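You operate a simulated robot arm through the tools that you are given. There is no shell and no other tool.

The job below is to be done with a simulated robot arm. You get a single attempt, and the scene is never put back.

JOB
Pull the rack rod right out, wipe it clean, then centre it and pin it.
Fine: draw the white rack pin first; centred, the orange band just meets the tube's mouth; the orange pad goes back where it lay. What is to be rubbed or washed off counts as gone when no trace of it is left.

Only the result counts: the job must be done as asked and must still hold three seconds after the hand-in. Knocking over, shifting, dropping, spilling or breaking anything else fails it.

ROBOT AND FRAMES
A 7-joint arm with a three-finger gripper, fixed in place. Base frame: the origin is on the floor under the middle of its stand, x ahead of it, y to its left, z up. Units: mm, rad, N and s.
It reaches about 1342 mm from its shoulder. Its first joint turns from -2.897 to 2.897 rad. Payload 2.69 kg.
The tool frame sits at the grasp point between the pads (the TCP): z along the fingers, y along the line on which they close. The tips reach 30 mm beyond it. The gripper opens to 128 mm; its body begins 117 mm behind the TCP.
Orientation is that of the tool frame in the base frame, as [roll, pitch, yaw] about the fixed x, y, z axes, in that order (R = Rz(yaw) Ry(pitch) Rx(roll)). With the fingers straight down and closing along the base's y, the tool's x points along the base's -x, its y along +y and its z along -z.

CONTROLS
- The arm moves only by the tool move_arm. Its arguments are lists of equal length, an entry for each row: "xyz": the shift along the tool's x, y, z in cm, a list of three; "delta_rot": the turn, a rotation vector about the tool's x, y, z in rad, a list of three. In form: {"xyz": [[x, y, z], ...], "delta_rot": [[ax, ay, az], ...]}. A call has 1 to 20 rows; each row is the pose to reach, as a shift and turn from the pose commanded when the call began, along the tool's axes at that moment. "hand" is the finger opening in cm, from 0 to 12.8, set as the call begins (left out, the last holds). Each row takes 0.2 s and may step no farther than 50 mm and 0.15 rad from the row before; otherwise, or with a gripper value out of range, the whole call is refused. A pose out of reach is approached as far as the arm can. The call stops where the force on the tool passes 80 N (or 10 N more than at its start, if that is more) or the arm is blocked; 0.2 s more then pass. Each finger travels about 127 mm/s and halts on what it meets, pressing with about 34 N; the grip force reading is that of the motor and also rises with nothing between the fingers. The clock runs only during rows and for 0.2 s after the last one: add rows that repeat a pose to give the fingers time. It gives the time, the measured TCP pose, the force on the tool (base axes), the opening and the grip force at its end, in the units of the frame above (readings bear some noise), with the torque about the TCP (base axes, N m) and any sound that the robot's microphone picked up.
- Cameras (640 x 400 px; columns grow to the right, rows downward): "scene" is fixed at [389.4, 651, 1585.1]; the picture's right is [-0.72, -0.69, 0.00], its down [-0.50, 0.52, -0.69] and it looks along [0.48, -0.50, -0.72] (base axes); focal length 312 px, centre (320, 200). "wrist" rides on the gripper at [58, 54, -131] in the tool frame; the picture's right is [-0.68, 0.74, 0.00], its down [-0.62, -0.57, -0.55] and it looks along [-0.40, -0.37, 0.84] (tool axes); focal length 234 px, centre (320, 200). There is no depth. A picture from a camera that has moved, and an enlarged one, comes with that camera's place and axes in the base frame and with its lens. The place of the scene camera against the robot may be out by one fixed shift of up to 18 mm in any direction.
- capture(camera): a new picture of that camera. No time passes.
- slide_trunk(by): moves the trunk up (or, below 0, down) by that many mm; the arm rides with it, the base frame stays. It gives what a move gives, with no picture.
- close_up(camera, box): a new picture of the part [left, top, right, bottom] of that camera's present view, enlarged. No time passes.
- hand_in(): hands the job in; it is judged then, once.

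Places have to be worked out from the pictures, the camera data and where the tool is seen. Open the gripper and draw the arm clear of the work before you hand the job in, unless the task says otherwise.

The tools are called after "Call:" as name(argument=value, ...) on one line, values as JSON. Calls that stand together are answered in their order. move_arm: Moves the arm, as the interface text tells. Its arguments: {"type":"object","properties":{"xyz":{"type":"array","items":{"type":"array","items":{"type":"number"}}},"delta_rot":{"type":"array","items":{"type":"array","items":{"type":"number"}}},"hand":{"type":"number"}},"required":["xyz","delta_rot"]} The other tools are called the same way: slide_trunk (by) moves the trunk up or down; capture (camera) takes a picture; close_up (camera, box) takes an enlarged picture of a part of a camera's view; hand_in () hands the job in.

At the start:

```text
clock: 0.0
position: [618.7, 278.1, 1288.9]
orientation: [3.14, 0.0, -3.141]
ft_force: [0.5, 0.5, 0.4]
wrist_torque: [-0.01, 0.05, 0.03]
opening: 128.0
gripper_force: 0.1
trunk travel left (down, up): [-250.0, 100.0]
```

scene: 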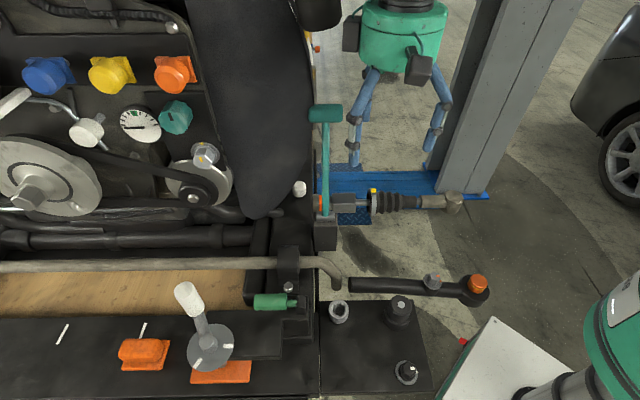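
wrist: 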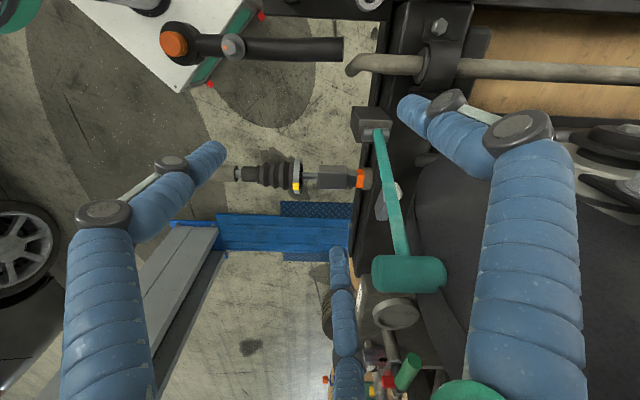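

I see an under-car/engine-bay scene with a rack rod (bellows, orange band), a white pin, an orange pad and others. I'll take enlarged pictures first to identify the parts.

Call:
close_up(camera="scene", box=[270, 150, 510, 300])

Call:
close_up(camera="scene", box=[40, 270, 320, 400])

Call:
close_up(camera="wrist", box=[200, 80, 460, 250])

Call:
close_up(camera="scene", box=[290, 170, 390, 240])

```text
2.67 times, centred on (390, 225) of scene
camera zoom: at [389.4, 651.0, 1585.1], right [-0.72, -0.69, 0.0], down [-0.5, 0.52, -0.69], along [0.48, -0.5, -0.72], focal length 832 px, centre (133, 133)
```

zoom: 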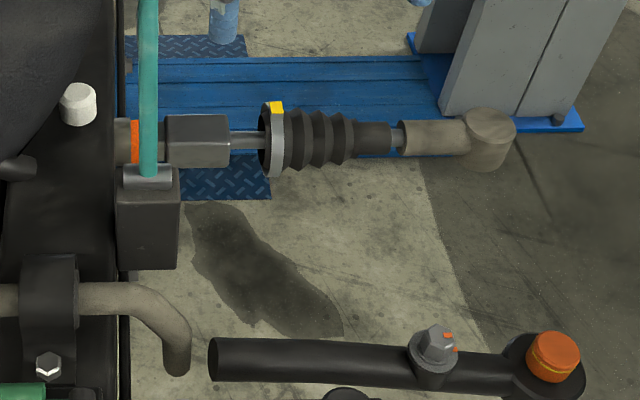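

```text
2.29 times, centred on (180, 335) of scene
camera zoom: at [389.4, 651.0, 1585.1], right [-0.72, -0.69, 0.0], down [-0.5, 0.52, -0.69], along [0.48, -0.5, -0.72], focal length 713 px, centre (640, -109)
```

zoom: 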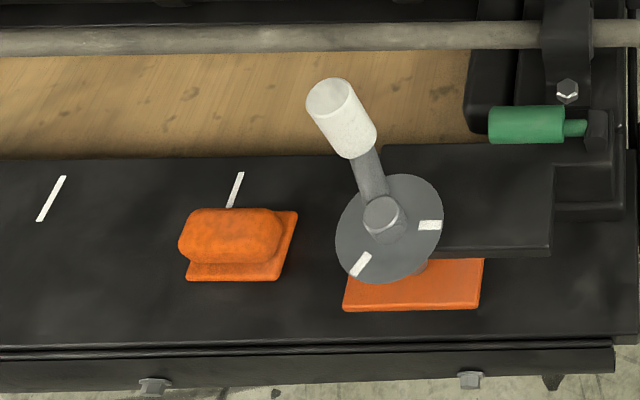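

```text
2.35 times, centred on (330, 165) of wrist
camera zoom: at [559.1, 331.4, 1420.5], right [0.68, 0.74, 0.0], down [0.62, -0.57, 0.55], along [0.4, -0.37, -0.84], focal length 551 px, centre (296, 282)
```

zoom: 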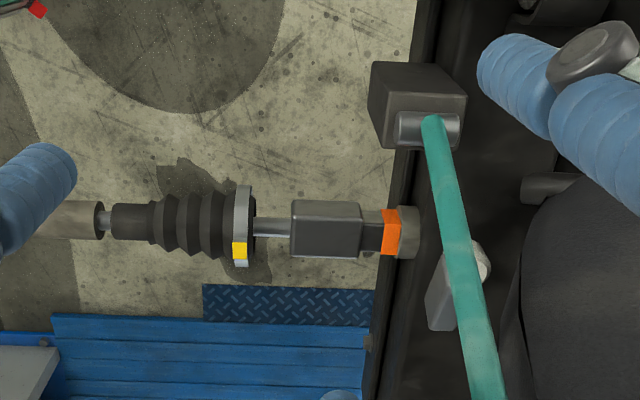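

```text
5.71 times, centred on (340, 205) of scene
camera zoom: at [389.4, 651.0, 1585.1], right [-0.72, -0.69, 0.0], down [-0.5, 0.52, -0.69], along [0.48, -0.5, -0.72], focal length 1783 px, centre (206, 171)
```

zoom: 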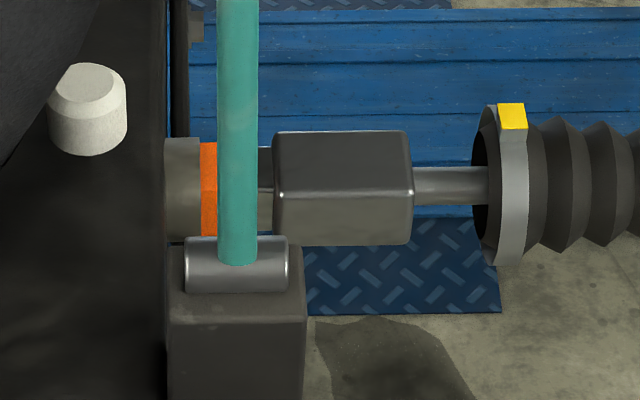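

The rod, its orange band and the tube mouth lie near (785, 238, 983), with the white pin knob near (800, 295, 1076) and a teal lever close by that must not be touched. I'll raise the hand and move it to the left, to see the orange pad and get a second viewpoint.

Call:
move_arm(xyz=[[0, 0, -4], [0, 4, -6], [0, 8, -8], [0, 12, -8], [0, 16, -8], [0, 20, -8], [0, 24, -8], [0, 28, -8]], delta_rot=[[0, 0, 0], [0, 0, 0], [0, 0, 0], [0, 0, 0], [0, 0, 0], [0, 0, 0], [0, 0, 0], [0, 0, 0]])

Call:
capture(camera="wrist")

Call:
capture(camera="scene")

```text
clock: 1.8
position: [620.3, 559.6, 1366.3]
orientation: [-3.139, -0.001, 3.141]
ft_force: [0.1, 0.5, -0.7]
wrist_torque: [-0.07, 0.0, -0.03]
opening: 128.0
gripper_force: 0.0
trunk travel left (down, up): [-250.0, 100.0]
```

```text
taken
camera wrist: at [559.5, 612.6, 1498.5], right [0.68, 0.74, 0.0], down [0.62, -0.56, 0.55], along [0.4, -0.37, -0.84], focal length 234 px, centre (320, 200)
```

wrist: 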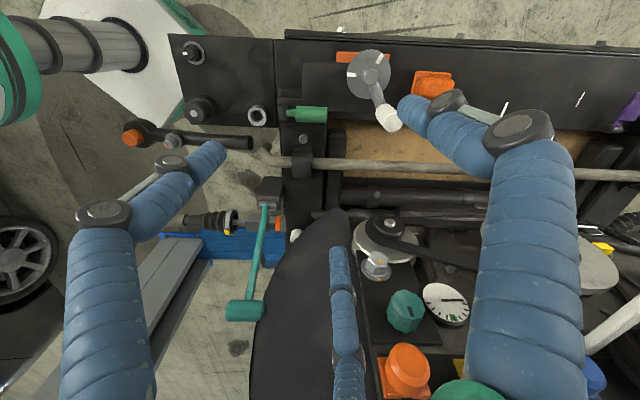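

```text
taken
```

scene: 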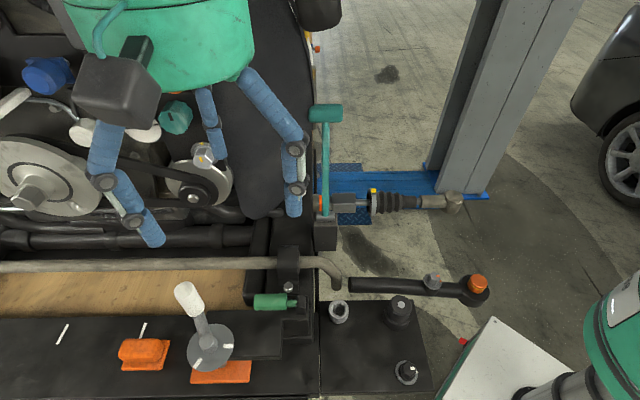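

The new view shows the pad on the shelf and the bay layout. I'll enlarge the parts that matter: the pad, and the pin and tube mouth.

Call:
close_up(camera="wrist", box=[320, 30, 520, 150])

Call:
close_up(camera="wrist", box=[170, 160, 350, 280])

Call:
close_up(camera="scene", box=[100, 320, 200, 385])

```text
3.20 times, centred on (420, 90) of wrist
camera zoom: at [559.5, 612.6, 1498.5], right [0.68, 0.74, 0.0], down [0.62, -0.56, 0.55], along [0.4, -0.37, -0.84], focal length 749 px, centre (0, 552)
```

zoom: 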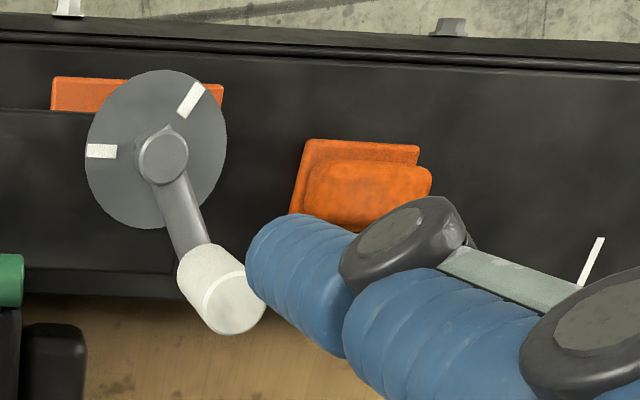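

```text
3.33 times, centred on (260, 220) of wrist
camera zoom: at [559.5, 612.6, 1498.5], right [0.68, 0.74, 0.0], down [0.62, -0.56, 0.55], along [0.4, -0.37, -0.84], focal length 781 px, centre (520, 133)
```

zoom: 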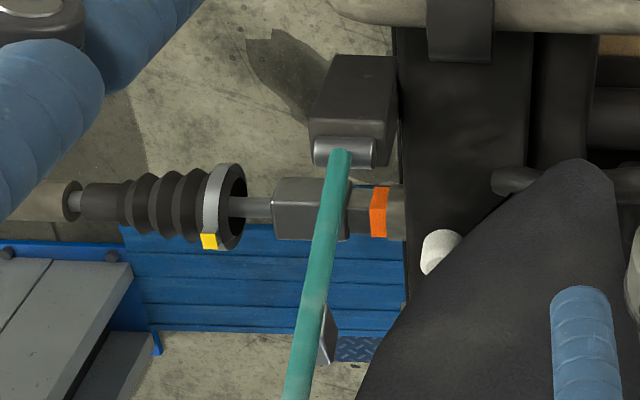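

```text
6.15 times, centred on (150, 352) of scene
camera zoom: at [389.4, 651.0, 1585.1], right [-0.72, -0.69, 0.0], down [-0.5, 0.52, -0.69], along [0.48, -0.5, -0.72], focal length 1921 px, centre (1366, -738)
```

zoom: 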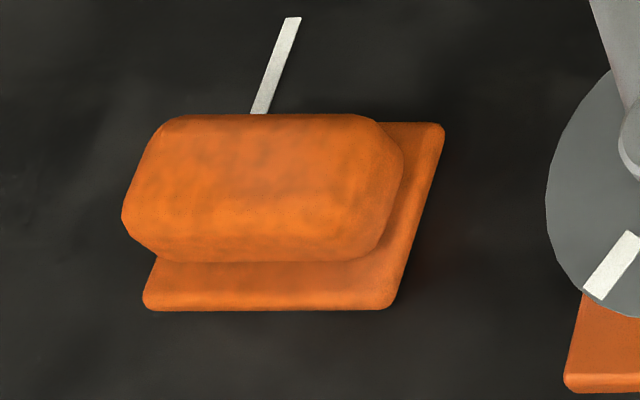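

The pad sits near (745, 735, 960), and the lever grip reaches up to about z 1300. I'll move over the pin at a safe height of z≈1400 and look again.

Call:
move_arm(xyz=[[0, 0, -3.4], [-1.6, -4, -3.4], [-3.2, -8, -3.4], [-4.8, -12, -3.4], [-6.4, -15, -3.4], [-7.8, -18.4, -3.4]], delta_rot=[[0, 0, 0], [0, 0, 0], [0, 0, 0], [0, 0, 0], [0, 0, 0], [0, 0, 0]])

Call:
capture(camera="wrist")

Call:
close_up(camera="wrist", box=[200, 80, 440, 240])

```text
clock: 3.2
position: [697.0, 375.8, 1403.3]
orientation: [-3.142, -0.001, -3.14]
ft_force: [-0.4, -0.8, -0.4]
wrist_torque: [0.01, 0.01, 0.02]
opening: 127.9
gripper_force: 0.1
trunk travel left (down, up): [-250.0, 100.0]
```

```text
taken
camera wrist: at [636.7, 428.3, 1535.5], right [0.68, 0.74, 0.0], down [0.62, -0.57, 0.55], along [0.4, -0.37, -0.84], focal length 234 px, centre (320, 200)
```

wrist: 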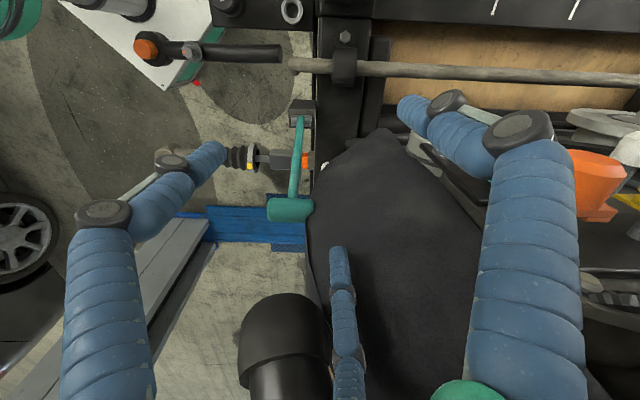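

```text
2.50 times, centred on (320, 160) of wrist
camera zoom: at [636.7, 428.3, 1535.5], right [0.68, 0.74, 0.0], down [0.62, -0.57, 0.55], along [0.4, -0.37, -0.84], focal length 585 px, centre (320, 300)
```

zoom: 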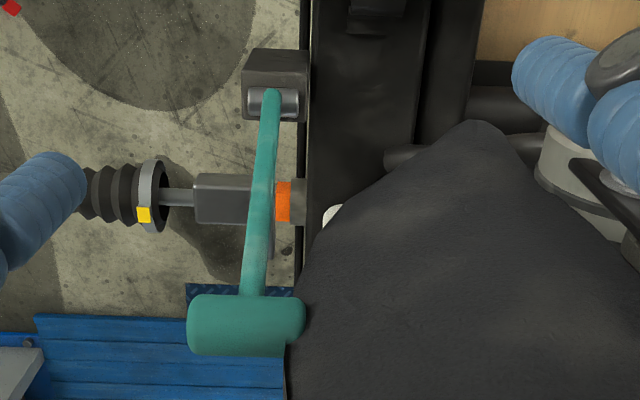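

The black shield hides the pin from here. I'll part-close the fingers in free air, to learn how the three of them travel.

Call:
move_arm(xyz=[[0, 0, 0], [0, 0, 0], [0, 0, 0], [0, 0, 0]], delta_rot=[[0, 0, 0], [0, 0, 0], [0, 0, 0], [0, 0, 0]], hand=4)

Call:
capture(camera="wrist")

```text
clock: 4.2
position: [696.9, 374.6, 1403.4]
orientation: [3.14, 0.0, -3.141]
ft_force: [-0.1, -1.4, 0.0]
wrist_torque: [0.0, 0.0, -0.04]
opening: 40.0
gripper_force: 0.0
trunk travel left (down, up): [-250.0, 100.0]
```

```text
taken
camera wrist: at [636.6, 428.9, 1535.4], right [0.68, 0.74, 0.0], down [0.62, -0.57, 0.55], along [0.4, -0.37, -0.84], focal length 234 px, centre (320, 200)
```

wrist: 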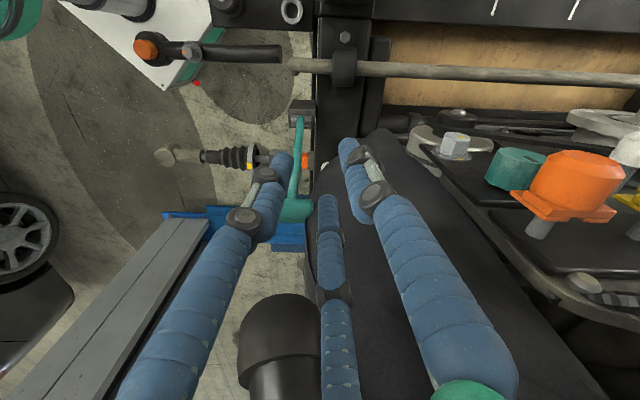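

The hand is a concentric three-jaw type, with the thumb on +y and the pair on −y. I'll open it, go around to the outer side of the rod and turn the hand so the camera looks inward at the pin and tube mouth.

Call:
move_arm(xyz=[[0.8, -2.4, 0], [1.6, -4.7, 0], [2.4, -7, 0], [3.1, -9.4, 0], [3.9, -11.8, 0], [4.7, -14.1, 0], [5.4, -16.5, 0], [6.2, -18.8, 0], [7, -21.2, 0], [7.7, -23.5, 0]], delta_rot=[[0, 0, -0.15], [0, 0, -0.3], [0, 0, -0.45], [0, 0, -0.6], [0, 0, -0.75], [0, 0, -0.9], [0, 0, -1.05], [0, 0, -1.2], [0, 0, -1.35], [0, 0, -1.5]], hand=12.8)

Call:
capture(camera="scene")

Call:
capture(camera="wrist")

```text
clock: 6.4
position: [620.7, 138.9, 1402.6]
orientation: [-3.141, 0.0, -1.639]
ft_force: [0.4, 0.1, -0.7]
wrist_torque: [0.01, -0.03, -0.02]
opening: 128.0
gripper_force: 0.0
trunk travel left (down, up): [-250.0, 100.0]
```

```text
taken
```

scene: 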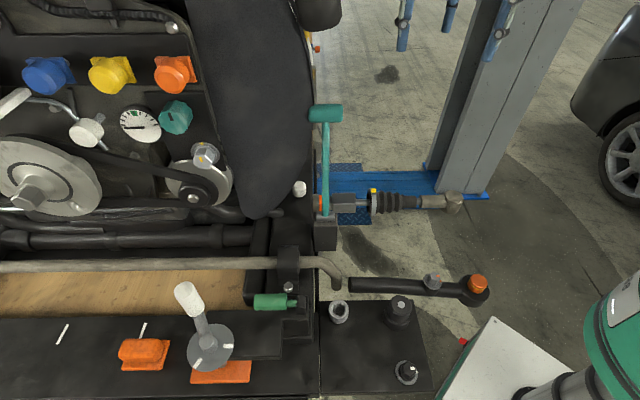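

```text
taken
camera wrist: at [560.8, 83.9, 1534.6], right [-0.69, 0.72, 0.0], down [0.61, 0.58, 0.55], along [0.4, 0.38, -0.84], focal length 234 px, centre (320, 200)
```

wrist: 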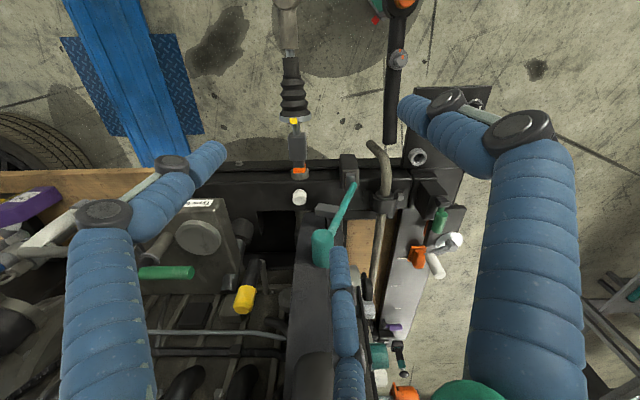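

From this side the rod, orange band, pin and shield are all visible. I'll enlarge the area.

Call:
close_up(camera="wrist", box=[240, 120, 400, 220])

Call:
close_up(camera="wrist", box=[230, 180, 430, 305])

Call:
close_up(camera="wrist", box=[240, 0, 400, 100])

```text
4.00 times, centred on (320, 170) of wrist
camera zoom: at [560.8, 83.9, 1534.6], right [-0.69, 0.72, 0.0], down [0.61, 0.58, 0.55], along [0.4, 0.38, -0.84], focal length 937 px, centre (320, 320)
```

zoom: 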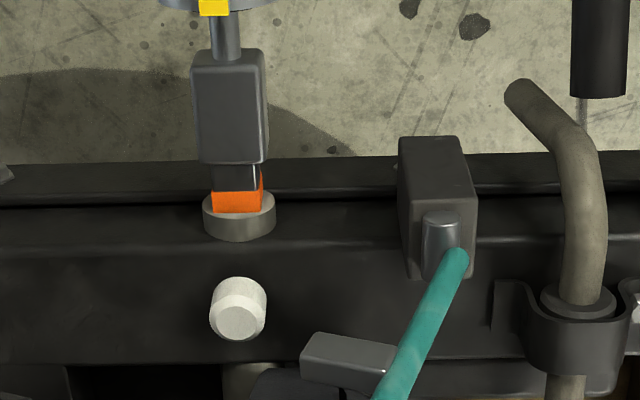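

```text
3.20 times, centred on (330, 242) of wrist
camera zoom: at [560.8, 83.9, 1534.6], right [-0.69, 0.72, 0.0], down [0.61, 0.58, 0.55], along [0.4, 0.38, -0.84], focal length 749 px, centre (288, 64)
```

zoom: 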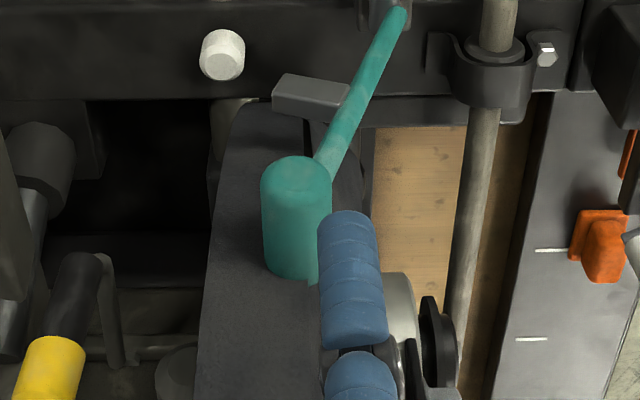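

```text
4.00 times, centred on (320, 50) of wrist
camera zoom: at [560.8, 83.9, 1534.6], right [-0.69, 0.72, 0.0], down [0.61, 0.58, 0.55], along [0.4, 0.38, -0.84], focal length 937 px, centre (320, 800)
```

zoom: 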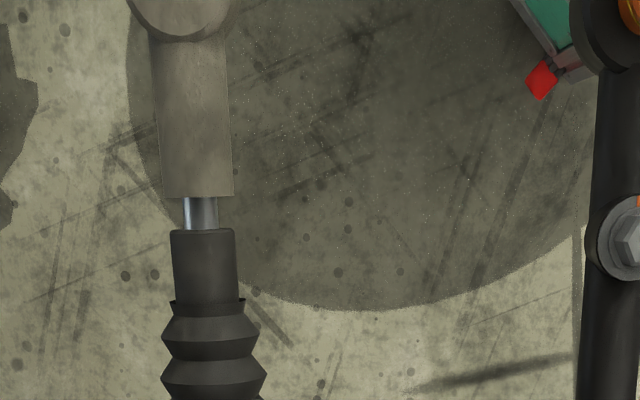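

The pin knob's top is near (828, 270, 1045), almost on the rod axis, with the lever grip about 60 mm outward of it and higher up. I'll enlarge the shield next to the pin to judge the clearance.

Call:
close_up(camera="wrist", box=[270, 170, 370, 290])

Call:
close_up(camera="scene", box=[180, 0, 350, 240])

```text
3.33 times, centred on (320, 230) of wrist
camera zoom: at [560.8, 83.9, 1534.6], right [-0.69, 0.72, 0.0], down [0.61, 0.58, 0.55], along [0.4, 0.38, -0.84], focal length 781 px, centre (320, 100)
```

zoom: 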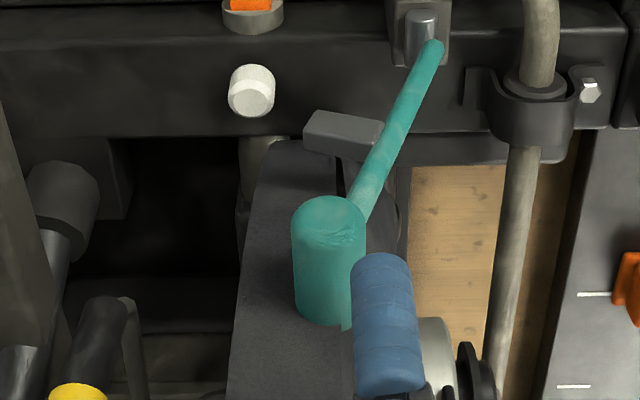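

```text
1.67 times, centred on (265, 120) of scene
camera zoom: at [389.4, 651.0, 1585.1], right [-0.72, -0.69, 0.0], down [-0.5, 0.52, -0.69], along [0.48, -0.5, -0.72], focal length 520 px, centre (412, 333)
```

zoom: 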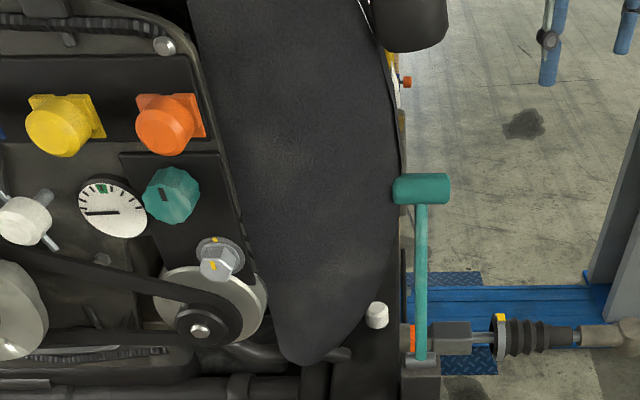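

The shield's position relative to the pin is still unclear. I'll lower the hand on the outer side and tilt it, so the camera looks nearly level inward.

Call:
move_arm(xyz=[[0, 0, 3], [0, 0, 6], [0, 0, 9], [0, 0, 12], [0, 0, 15], [0, 0, 18]], delta_rot=[[0.068, -0.073, 0], [0.136, -0.147, 0], [0.204, -0.22, 0], [0.272, -0.293, 0], [0.34, -0.366, 0], [0.36, -0.39, 0]])

Call:
capture(camera="wrist")

Call:
capture(camera="scene")

```text
clock: 7.8
position: [620.6, 138.0, 1222.7]
orientation: [-2.761, 0.383, -1.569]
ft_force: [-1.3, -0.1, 0.1]
wrist_torque: [0.01, 0.0, -0.01]
opening: 128.3
gripper_force: 0.0
trunk travel left (down, up): [-250.0, 100.0]
```

```text
taken
camera wrist: at [520.7, 46.7, 1296.8], right [-0.69, 0.73, 0.0], down [0.32, 0.3, 0.9], along [0.65, 0.62, -0.44], focal length 234 px, centre (320, 200)
```

wrist: 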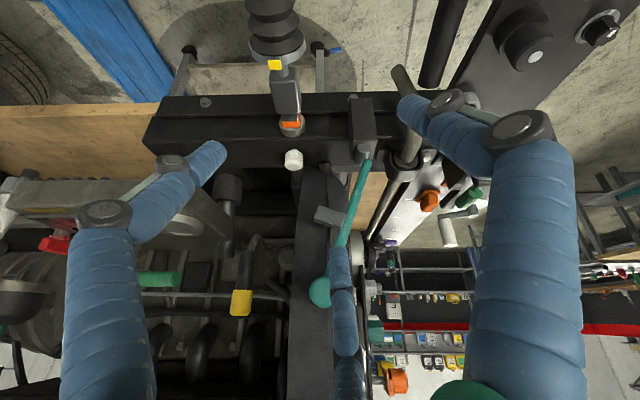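

```text
taken
```

scene: 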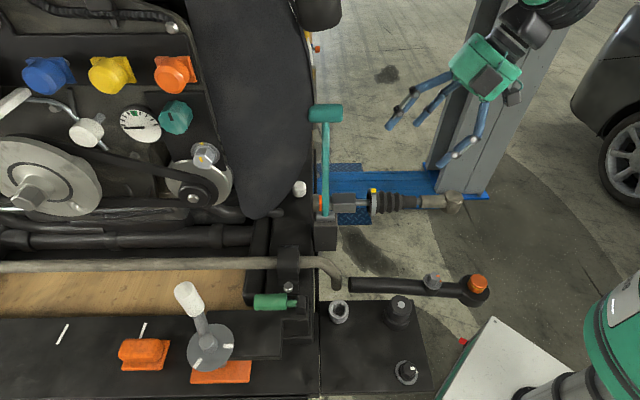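

Call:
close_up(camera="wrist", box=[220, 40, 420, 165])

Call:
close_up(camera="wrist", box=[230, 130, 390, 290])

```text
3.20 times, centred on (320, 102) of wrist
camera zoom: at [520.7, 46.7, 1296.8], right [-0.69, 0.73, 0.0], down [0.32, 0.3, 0.9], along [0.65, 0.62, -0.44], focal length 749 px, centre (320, 512)
```

zoom: 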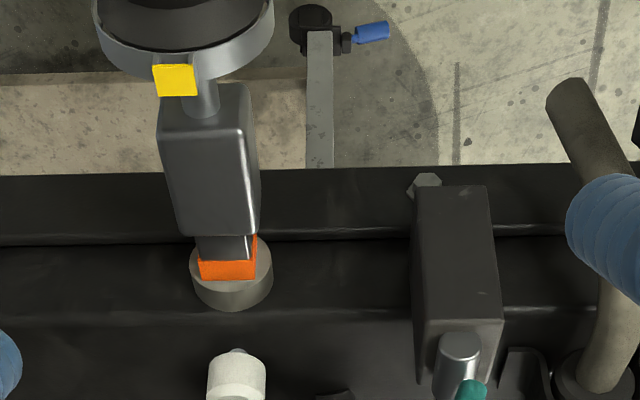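

```text
2.50 times, centred on (310, 210) of wrist
camera zoom: at [520.7, 46.7, 1296.8], right [-0.69, 0.73, 0.0], down [0.32, 0.3, 0.9], along [0.65, 0.62, -0.44], focal length 585 px, centre (345, 175)
```

zoom: 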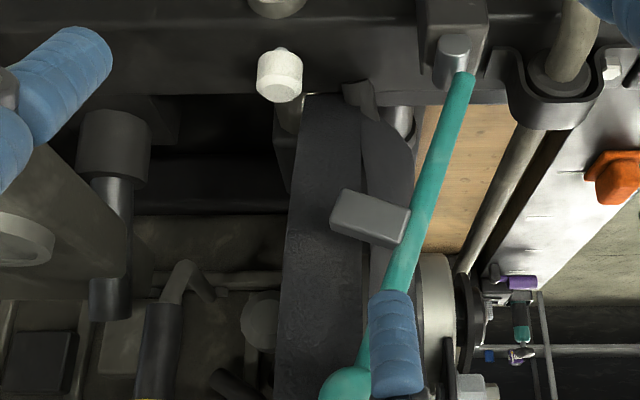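

I need a view from the far side (−w) to see how the shield overhangs the pin. I'll swing around outboard at z≈1240, turning the hand about the vertical at the same time.

Call:
move_arm(xyz=[[1.5, -3.0, 0.3], [3.0, -6.0, 0.6], [4.6, -8.9, 0.85], [6.1, -11.9, 1.1], [7.6, -14.9, 1.4], [9.1, -17.9, 1.7], [10.7, -20.8, 2.0], [12.2, -23.8, 2.26]], delta_rot=[[-0.049, -0.045, -0.113], [-0.098, -0.09, -0.226], [-0.147, -0.135, -0.339], [-0.196, -0.181, -0.452], [-0.245, -0.226, -0.564], [-0.294, -0.271, -0.677], [-0.343, -0.316, -0.79], [-0.392, -0.361, -0.903]])

Call:
capture(camera="wrist")

Call:
capture(camera="scene")

```text
clock: 9.6
position: [849.2, 0.6, 1238.4]
orientation: [-2.766, 0.381, -0.519]
ft_force: [-0.1, 0.3, -0.9]
wrist_torque: [0.06, -0.01, -0.02]
opening: 127.9
gripper_force: 0.1
trunk travel left (down, up): [-250.0, 100.0]
```

```text
taken
camera wrist: at [880.1, -130.4, 1311.9], right [-0.97, -0.23, 0.0], down [-0.1, 0.43, 0.9], along [-0.21, 0.87, -0.44], focal length 234 px, centre (320, 200)
```

wrist: 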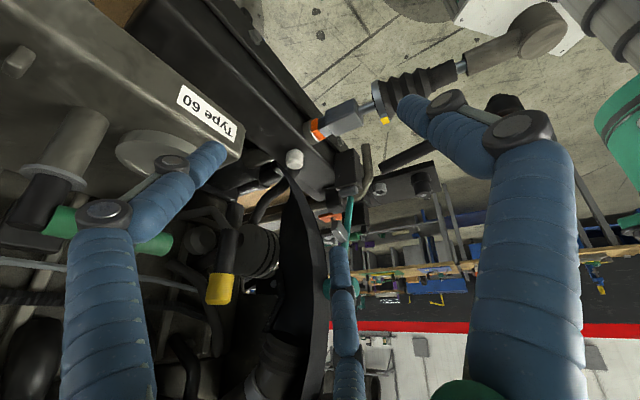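

```text
taken
```

scene: 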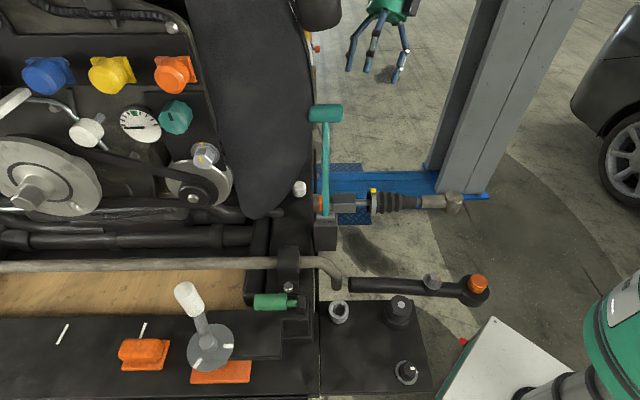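

Call:
close_up(camera="wrist", box=[240, 70, 440, 230])

Call:
close_up(camera="wrist", box=[220, 130, 380, 400])

```text
2.50 times, centred on (340, 150) of wrist
camera zoom: at [880.1, -130.4, 1311.9], right [-0.97, -0.23, 0.0], down [-0.1, 0.43, 0.9], along [-0.21, 0.87, -0.44], focal length 585 px, centre (270, 325)
```

zoom: 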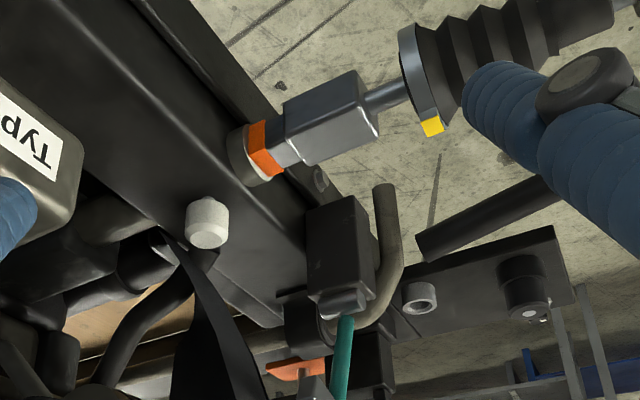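

```text
1.48 times, centred on (300, 265) of wrist
camera zoom: at [880.1, -130.4, 1311.9], right [-0.97, -0.23, 0.0], down [-0.1, 0.43, 0.9], along [-0.21, 0.87, -0.44], focal length 347 px, centre (350, 104)
```

zoom: 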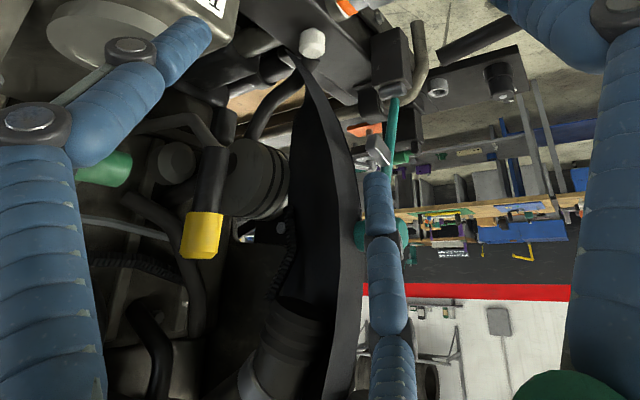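

The shield is a curved panel leaning outward above the pin on its +w side, so the hand must come in from the −w/outer side. The pin knob's top is at about (836, 275.5, 1033). I'll zoom in on the pin and the rod.

Call:
close_up(camera="wrist", box=[270, 120, 350, 200])

Call:
close_up(camera="wrist", box=[290, 60, 420, 150])

Call:
close_up(camera="scene", box=[280, 165, 350, 225])

```text
5.00 times, centred on (310, 160) of wrist
camera zoom: at [880.1, -130.4, 1311.9], right [-0.97, -0.23, 0.0], down [-0.1, 0.43, 0.9], along [-0.21, 0.87, -0.44], focal length 1171 px, centre (370, 400)
```

zoom: 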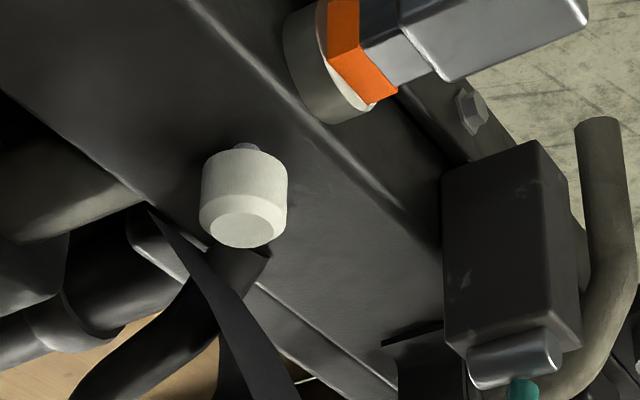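

```text
4.44 times, centred on (355, 105) of wrist
camera zoom: at [880.1, -130.4, 1311.9], right [-0.97, -0.23, 0.0], down [-0.1, 0.43, 0.9], along [-0.21, 0.87, -0.44], focal length 1041 px, centre (164, 622)
```

zoom: 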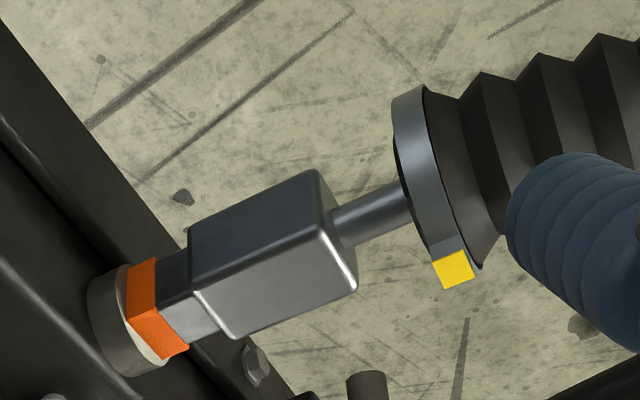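

```text
6.67 times, centred on (315, 195) of scene
camera zoom: at [389.4, 651.0, 1585.1], right [-0.72, -0.69, 0.0], down [-0.5, 0.52, -0.69], along [0.48, -0.5, -0.72], focal length 2081 px, centre (353, 233)
```

zoom: 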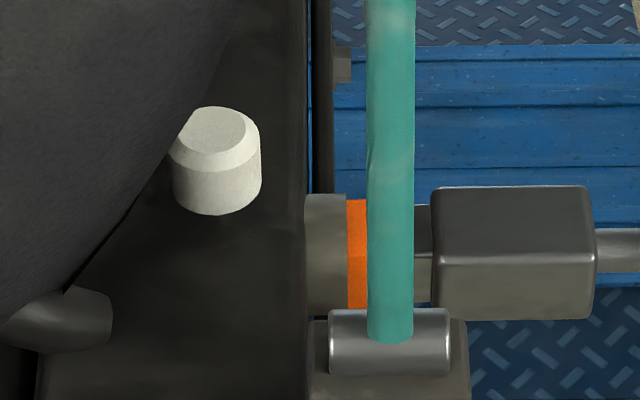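

The gap between knob and panel is clear from this outer/−w side, at roughly 60° elevation. I'll narrow the fingers to 70 mm, turn the hand about its own axis so one finger points down and outward, and advance to a standoff about 150 mm from the pin.

Call:
move_arm(xyz=[[0, 0, 0], [0, 0, 0], [0, 0, 0], [0, 0, 0], [0, 0, 0]], delta_rot=[[0, 0, -0.143], [0, 0, -0.286], [0, 0, -0.428], [0, 0, -0.571], [0, 0, -0.714]], hand=7)

Call:
capture(camera="wrist")

```text
clock: 10.8
position: [849.4, 1.5, 1241.1]
orientation: [-2.675, 0.261, -0.245]
ft_force: [0.3, 0.2, 1.5]
wrist_torque: [-0.06, -0.05, -0.01]
opening: 70.2
gripper_force: 0.1
out of reach, approached as far as the arm can: row 3, 4, 5
trunk travel left (down, up): [-250.0, 100.0]
```

```text
taken
camera wrist: at [899.9, -121.9, 1317.6], right [-0.88, -0.46, -0.14], down [-0.33, 0.35, 0.88], along [-0.35, 0.82, -0.46], focal length 234 px, centre (320, 200)
```

wrist: 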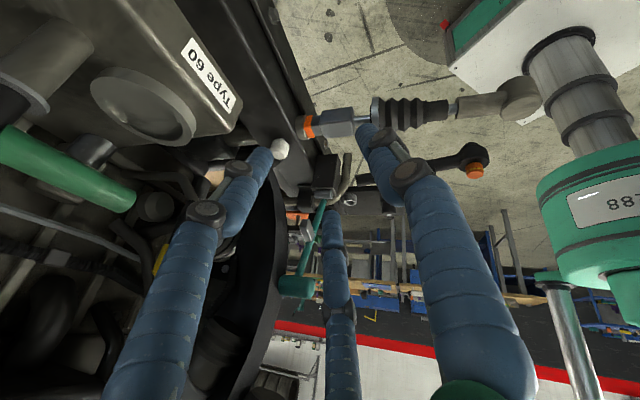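

Joint 7 reached its limit, so I'll use another finger as the lower one and turn the opposite way. First a zero move, to learn which pose is now the commanded reference.

Call:
move_arm(xyz=[[0, 0, 0]], delta_rot=[[0, 0, 0.1]])

```text
clock: 11.2
position: [850.5, 0.4, 1237.5]
orientation: [-2.703, 0.312, -0.338]
ft_force: [0.8, 0.2, -1.0]
wrist_torque: [0.06, 0.09, 0.04]
opening: 70.0
gripper_force: 0.0
trunk travel left (down, up): [-250.0, 100.0]
```

The reference follows the pose actually reached. I'll rotate +1.454 rad about the tool axis while advancing to the standoff in front of the pin.

Call:
move_arm(xyz=[[0, 0, 0], [0, 0, 0], [0, 0, 0], [-0.5, -1.8, 2.1], [-1.0, -3.6, 4.2], [-1.4, -5.4, 6.4], [-1.9, -7.2, 8.5], [-2.4, -9.1, 10.6], [-2.9, -10.9, 12.7], [-3.3, -12.7, 14.9]], delta_rot=[[0, 0, 0.145], [0, 0, 0.291], [0, 0, 0.436], [0, 0, 0.582], [0, 0, 0.727], [0, 0, 0.872], [0, 0, 1.018], [0, 0, 1.163], [0, 0, 1.309], [0, 0, 1.454]])

Call:
capture(camera="wrist")

Call:
capture(camera="scene")

```text
clock: 13.4
position: [855.5, 188.1, 1172.2]
orientation: [2.853, 0.453, -1.929]
ft_force: [0.5, 0.3, -0.1]
wrist_torque: [-0.01, 0.0, -0.01]
opening: 69.9
gripper_force: 0.0
trunk travel left (down, up): [-250.0, 100.0]
```

```text
taken
camera wrist: at [800.8, 85.9, 1273.9], right [-0.48, 0.73, 0.48], down [0.79, 0.12, 0.6], along [0.38, 0.67, -0.64], focal length 234 px, centre (320, 200)
```

wrist: 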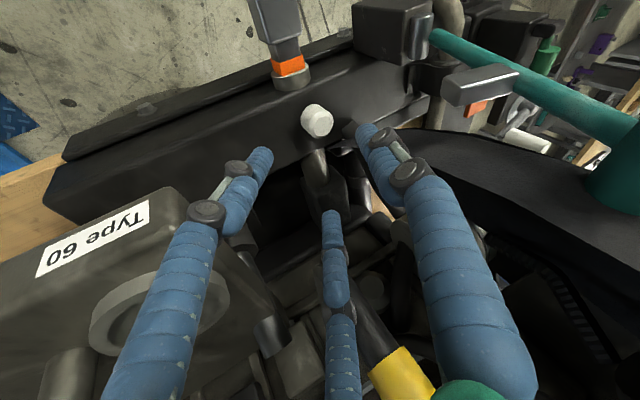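

```text
taken
```

scene: 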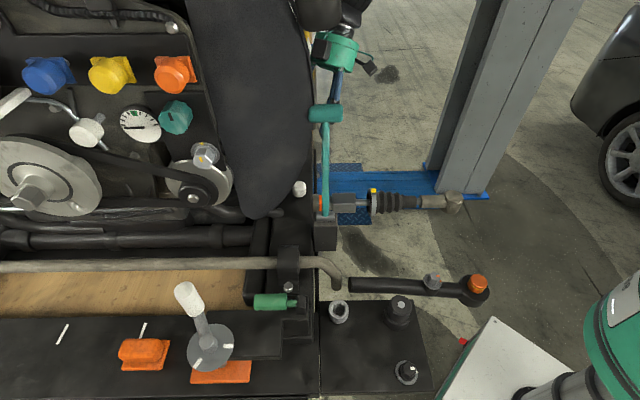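

Call:
close_up(camera="wrist", box=[240, 60, 400, 160])

Call:
close_up(camera="scene", box=[280, 0, 400, 120])

```text
4.00 times, centred on (320, 110) of wrist
camera zoom: at [800.8, 85.9, 1273.9], right [-0.48, 0.73, 0.48], down [0.79, 0.12, 0.6], along [0.38, 0.67, -0.64], focal length 937 px, centre (320, 560)
```

zoom: 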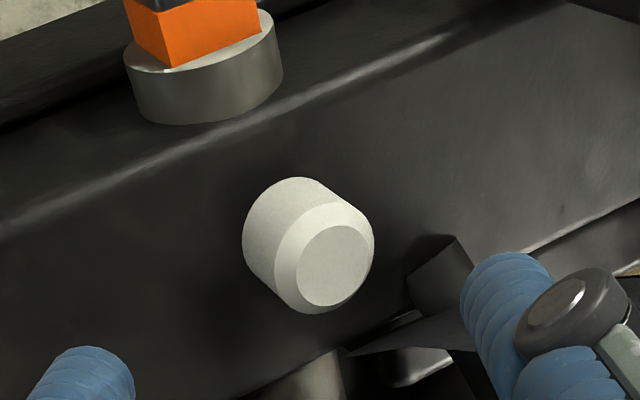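

```text
3.33 times, centred on (340, 60) of scene
camera zoom: at [389.4, 651.0, 1585.1], right [-0.72, -0.69, 0.0], down [-0.5, 0.52, -0.69], along [0.48, -0.5, -0.72], focal length 1040 px, centre (253, 667)
```

zoom: 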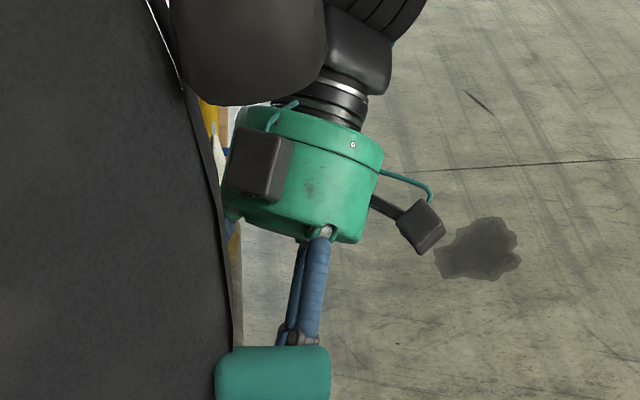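

The knob triangulates to about (837, 275.5, top 1032), and the tool axis passes within 3 mm of its centre. I'll advance 100 mm along the tool axis with the fingers at 62 mm and check again.

Call:
move_arm(xyz=[[0, -0.1, 2.5], [0, -0.2, 5], [0, -0.3, 7.5], [0, -0.3, 10]], delta_rot=[[0, 0, 0], [0, 0, 0], [0, 0, 0], [0, 0, 0]], hand=6.2)

Call:
capture(camera="wrist")

Call:
close_up(camera="scene", box=[270, 60, 430, 220])

```text
clock: 14.4
position: [847.4, 236.0, 1085.5]
orientation: [2.854, 0.453, -1.928]
ft_force: [0.5, 0.9, 1.1]
wrist_torque: [0.03, 0.02, 0.02]
opening: 61.9
gripper_force: 0.1
trunk travel left (down, up): [-250.0, 100.0]
```

```text
taken
camera wrist: at [792.7, 134.2, 1187.2], right [-0.48, 0.73, 0.48], down [0.79, 0.12, 0.6], along [0.38, 0.67, -0.64], focal length 234 px, centre (320, 200)
```

wrist: 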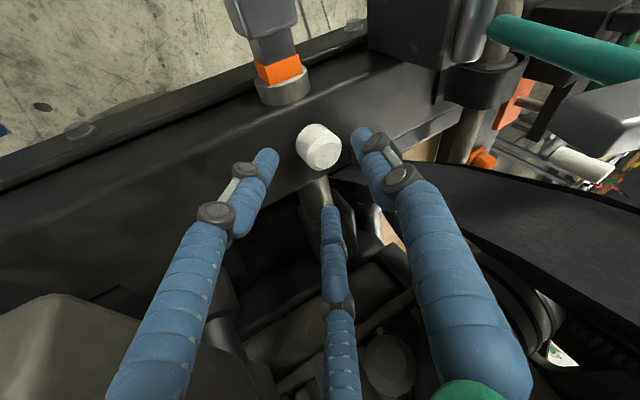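

```text
2.50 times, centred on (350, 140) of scene
camera zoom: at [389.4, 651.0, 1585.1], right [-0.72, -0.69, 0.0], down [-0.5, 0.52, -0.69], along [0.48, -0.5, -0.72], focal length 780 px, centre (245, 350)
```

zoom: 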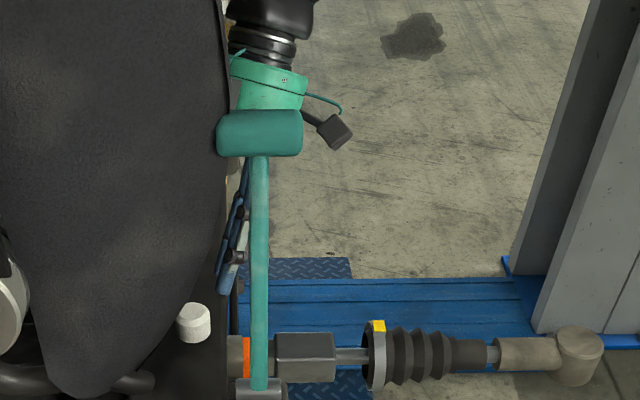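

The knob lies right on the tool axis between the three fingers. I'll advance the last 46 mm in small steps, then check before closing.

Call:
move_arm(xyz=[[0, 0, 1.2], [0, 0, 2.4], [0, 0, 3.4], [0, 0, 4.2], [0, 0, 4.6]], delta_rot=[[0, 0, 0], [0, 0, 0], [0, 0, 0], [0, 0, 0], [0, 0, 0]])

Call:
capture(camera="wrist")

Call:
close_up(camera="wrist", box=[240, 100, 400, 240])

Call:
close_up(camera="scene", box=[270, 130, 370, 220])

```text
clock: 15.6
position: [842.9, 260.2, 1046.8]
orientation: [2.854, 0.455, -1.928]
ft_force: [0.1, -0.4, 1.0]
wrist_torque: [-0.03, -0.01, -0.01]
opening: 61.7
gripper_force: 0.0
trunk travel left (down, up): [-250.0, 100.0]
```

```text
taken
camera wrist: at [787.2, 157.6, 1148.1], right [-0.48, 0.73, 0.48], down [0.79, 0.12, 0.6], along [0.38, 0.67, -0.64], focal length 234 px, centre (320, 200)
```

wrist: 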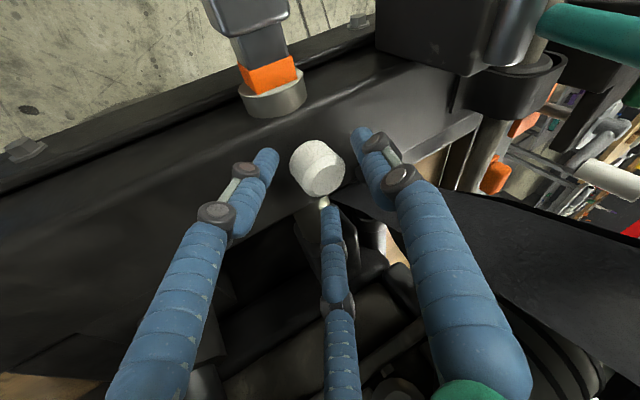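

```text
2.86 times, centred on (320, 170) of wrist
camera zoom: at [787.2, 157.6, 1148.1], right [-0.48, 0.73, 0.48], down [0.79, 0.12, 0.6], along [0.38, 0.67, -0.64], focal length 669 px, centre (320, 286)
```

zoom: 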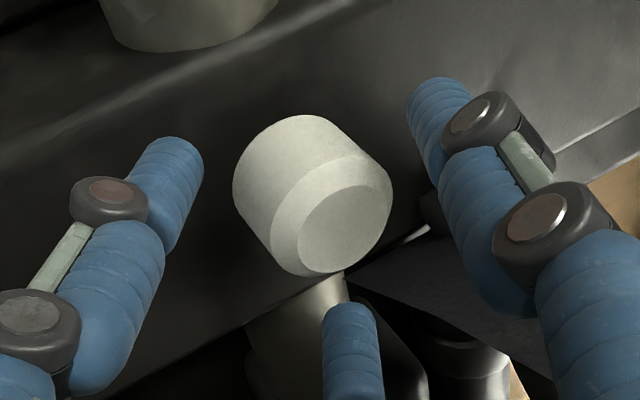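

```text
4.44 times, centred on (320, 175) of scene
camera zoom: at [389.4, 651.0, 1585.1], right [-0.72, -0.69, 0.0], down [-0.5, 0.52, -0.69], along [0.48, -0.5, -0.72], focal length 1387 px, centre (320, 311)
```

zoom: 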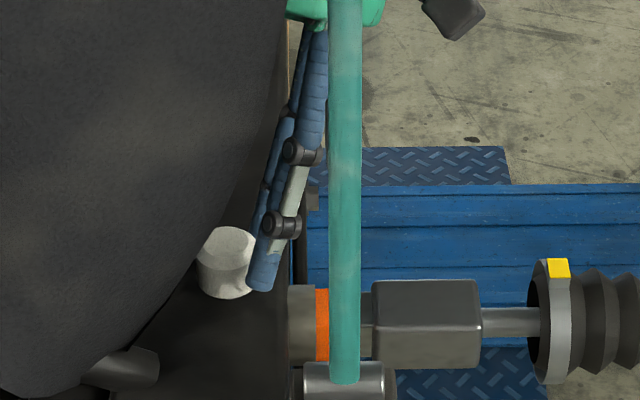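

The fingers surround the knob, but their upper tips sit too high and would bear on its chamfer. I'll narrow to 50 mm and go 8 mm deeper, staying above the crossmember top at z≈990.

Call:
move_arm(xyz=[[0.15, 0.15, 0], [0.15, 0.15, 0], [0.15, 0.15, 0.4], [0.15, 0.15, 0.8]], delta_rot=[[0, 0, 0], [0, 0, 0], [0, 0, 0], [0, 0, 0]], hand=5)

Call:
close_up(camera="wrist", box=[240, 100, 400, 240])

```text
clock: 16.6
position: [839.1, 261.0, 1039.9]
orientation: [2.856, 0.455, -1.927]
ft_force: [-3.0, -8.6, 13.4]
wrist_torque: [-0.69, 0.09, -0.12]
opening: 50.6
gripper_force: 0.1
trunk travel left (down, up): [-250.0, 100.0]
```

```text
2.86 times, centred on (320, 170) of wrist
camera zoom: at [784.2, 159.4, 1142.6], right [-0.48, 0.73, 0.48], down [0.79, 0.12, 0.6], along [0.38, 0.67, -0.64], focal length 669 px, centre (320, 286)
```

zoom: 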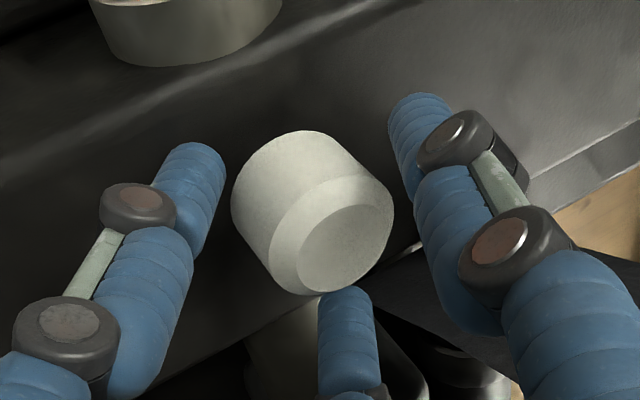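

The lower fingertip just touches the crossmember (about 13 N). I'll back off 2 mm and close on the knob.

Call:
move_arm(xyz=[[0, 0, -0.2], [0, 0, -0.2], [0, 0, -0.2], [0, 0, -0.2]], delta_rot=[[0, 0, 0], [0, 0, 0], [0, 0, 0], [0, 0, 0]], hand=2.5)

Call:
close_up(camera="wrist", box=[240, 100, 400, 240])

Call:
close_up(camera="scene", box=[270, 130, 370, 220])

```text
clock: 17.6
position: [838.5, 261.8, 1039.9]
orientation: [2.855, 0.453, -1.93]
ft_force: [7.0, -7.8, -2.6]
wrist_torque: [-0.28, -0.08, -0.11]
opening: 39.3
gripper_force: 10.8
trunk travel left (down, up): [-250.0, 100.0]
```

```text
2.86 times, centred on (320, 170) of wrist
camera zoom: at [784.9, 158.8, 1141.9], right [-0.48, 0.73, 0.48], down [0.79, 0.12, 0.6], along [0.38, 0.67, -0.64], focal length 669 px, centre (320, 286)
```

zoom: 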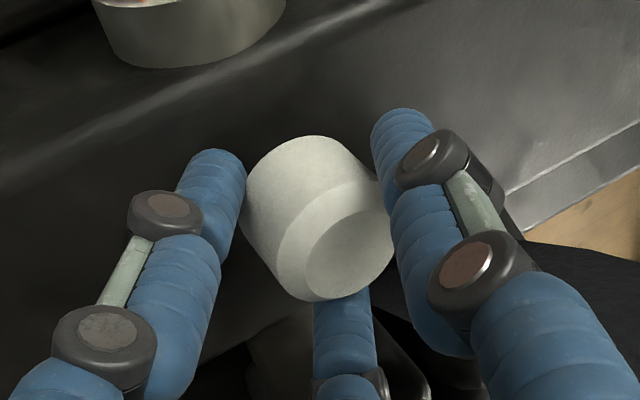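

```text
4.44 times, centred on (320, 175) of scene
camera zoom: at [389.4, 651.0, 1585.1], right [-0.72, -0.69, 0.0], down [-0.5, 0.52, -0.69], along [0.48, -0.5, -0.72], focal length 1387 px, centre (320, 311)
```

zoom: 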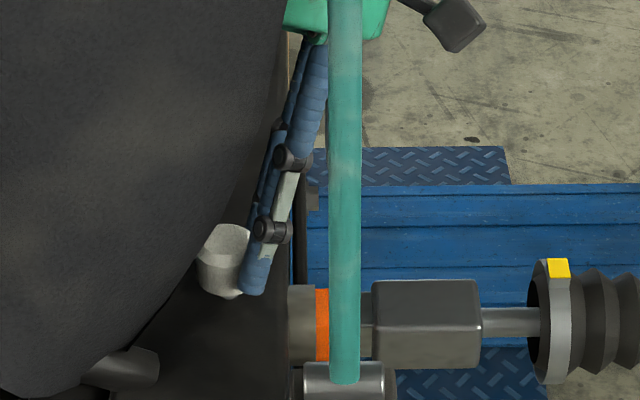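

The knob is gripped at 39 mm. I'll tighten and lift it straight up (base +z) 12 mm, watching the forces.

Call:
move_arm(xyz=[[0, 0, 0], [0, 0, 0], [-0.175, 0.102, -0.345], [-0.35, 0.204, -0.69], [-0.525, 0.307, -1.034]], delta_rot=[[0, 0, 0], [0, 0, 0], [0, 0, 0], [0, 0, 0], [0, 0, 0]], hand=0)

Call:
close_up(camera="wrist", box=[240, 100, 400, 240])

Call:
close_up(camera="scene", box=[270, 130, 370, 220])

```text
clock: 18.8
position: [840.7, 260.4, 1052.9]
orientation: [2.855, 0.455, -1.928]
ft_force: [18.8, -13.1, -3.0]
wrist_torque: [-0.57, -0.16, -0.35]
opening: 37.5
gripper_force: 44.5
trunk travel left (down, up): [-250.0, 100.0]
```

```text
2.86 times, centred on (320, 170) of wrist
camera zoom: at [785.7, 158.5, 1154.3], right [-0.48, 0.73, 0.48], down [0.79, 0.12, 0.6], along [0.38, 0.67, -0.64], focal length 669 px, centre (320, 286)
```

zoom: 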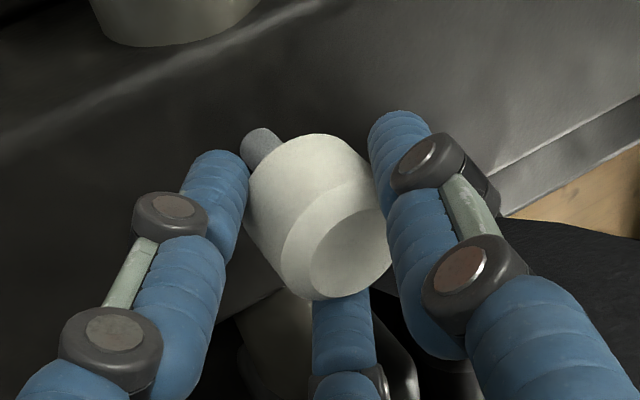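

```text
4.44 times, centred on (320, 175) of scene
camera zoom: at [389.4, 651.0, 1585.1], right [-0.72, -0.69, 0.0], down [-0.5, 0.52, -0.69], along [0.48, -0.5, -0.72], focal length 1387 px, centre (320, 311)
```

zoom: 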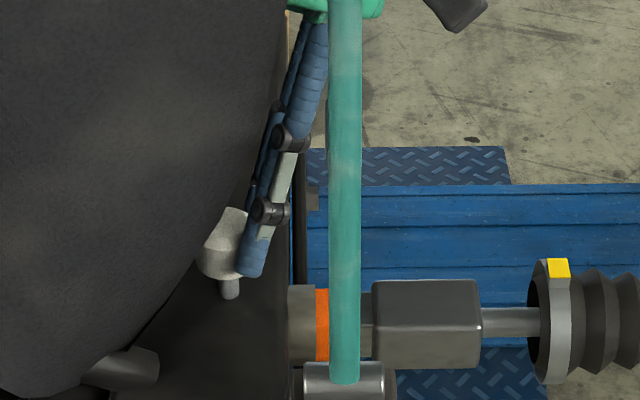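

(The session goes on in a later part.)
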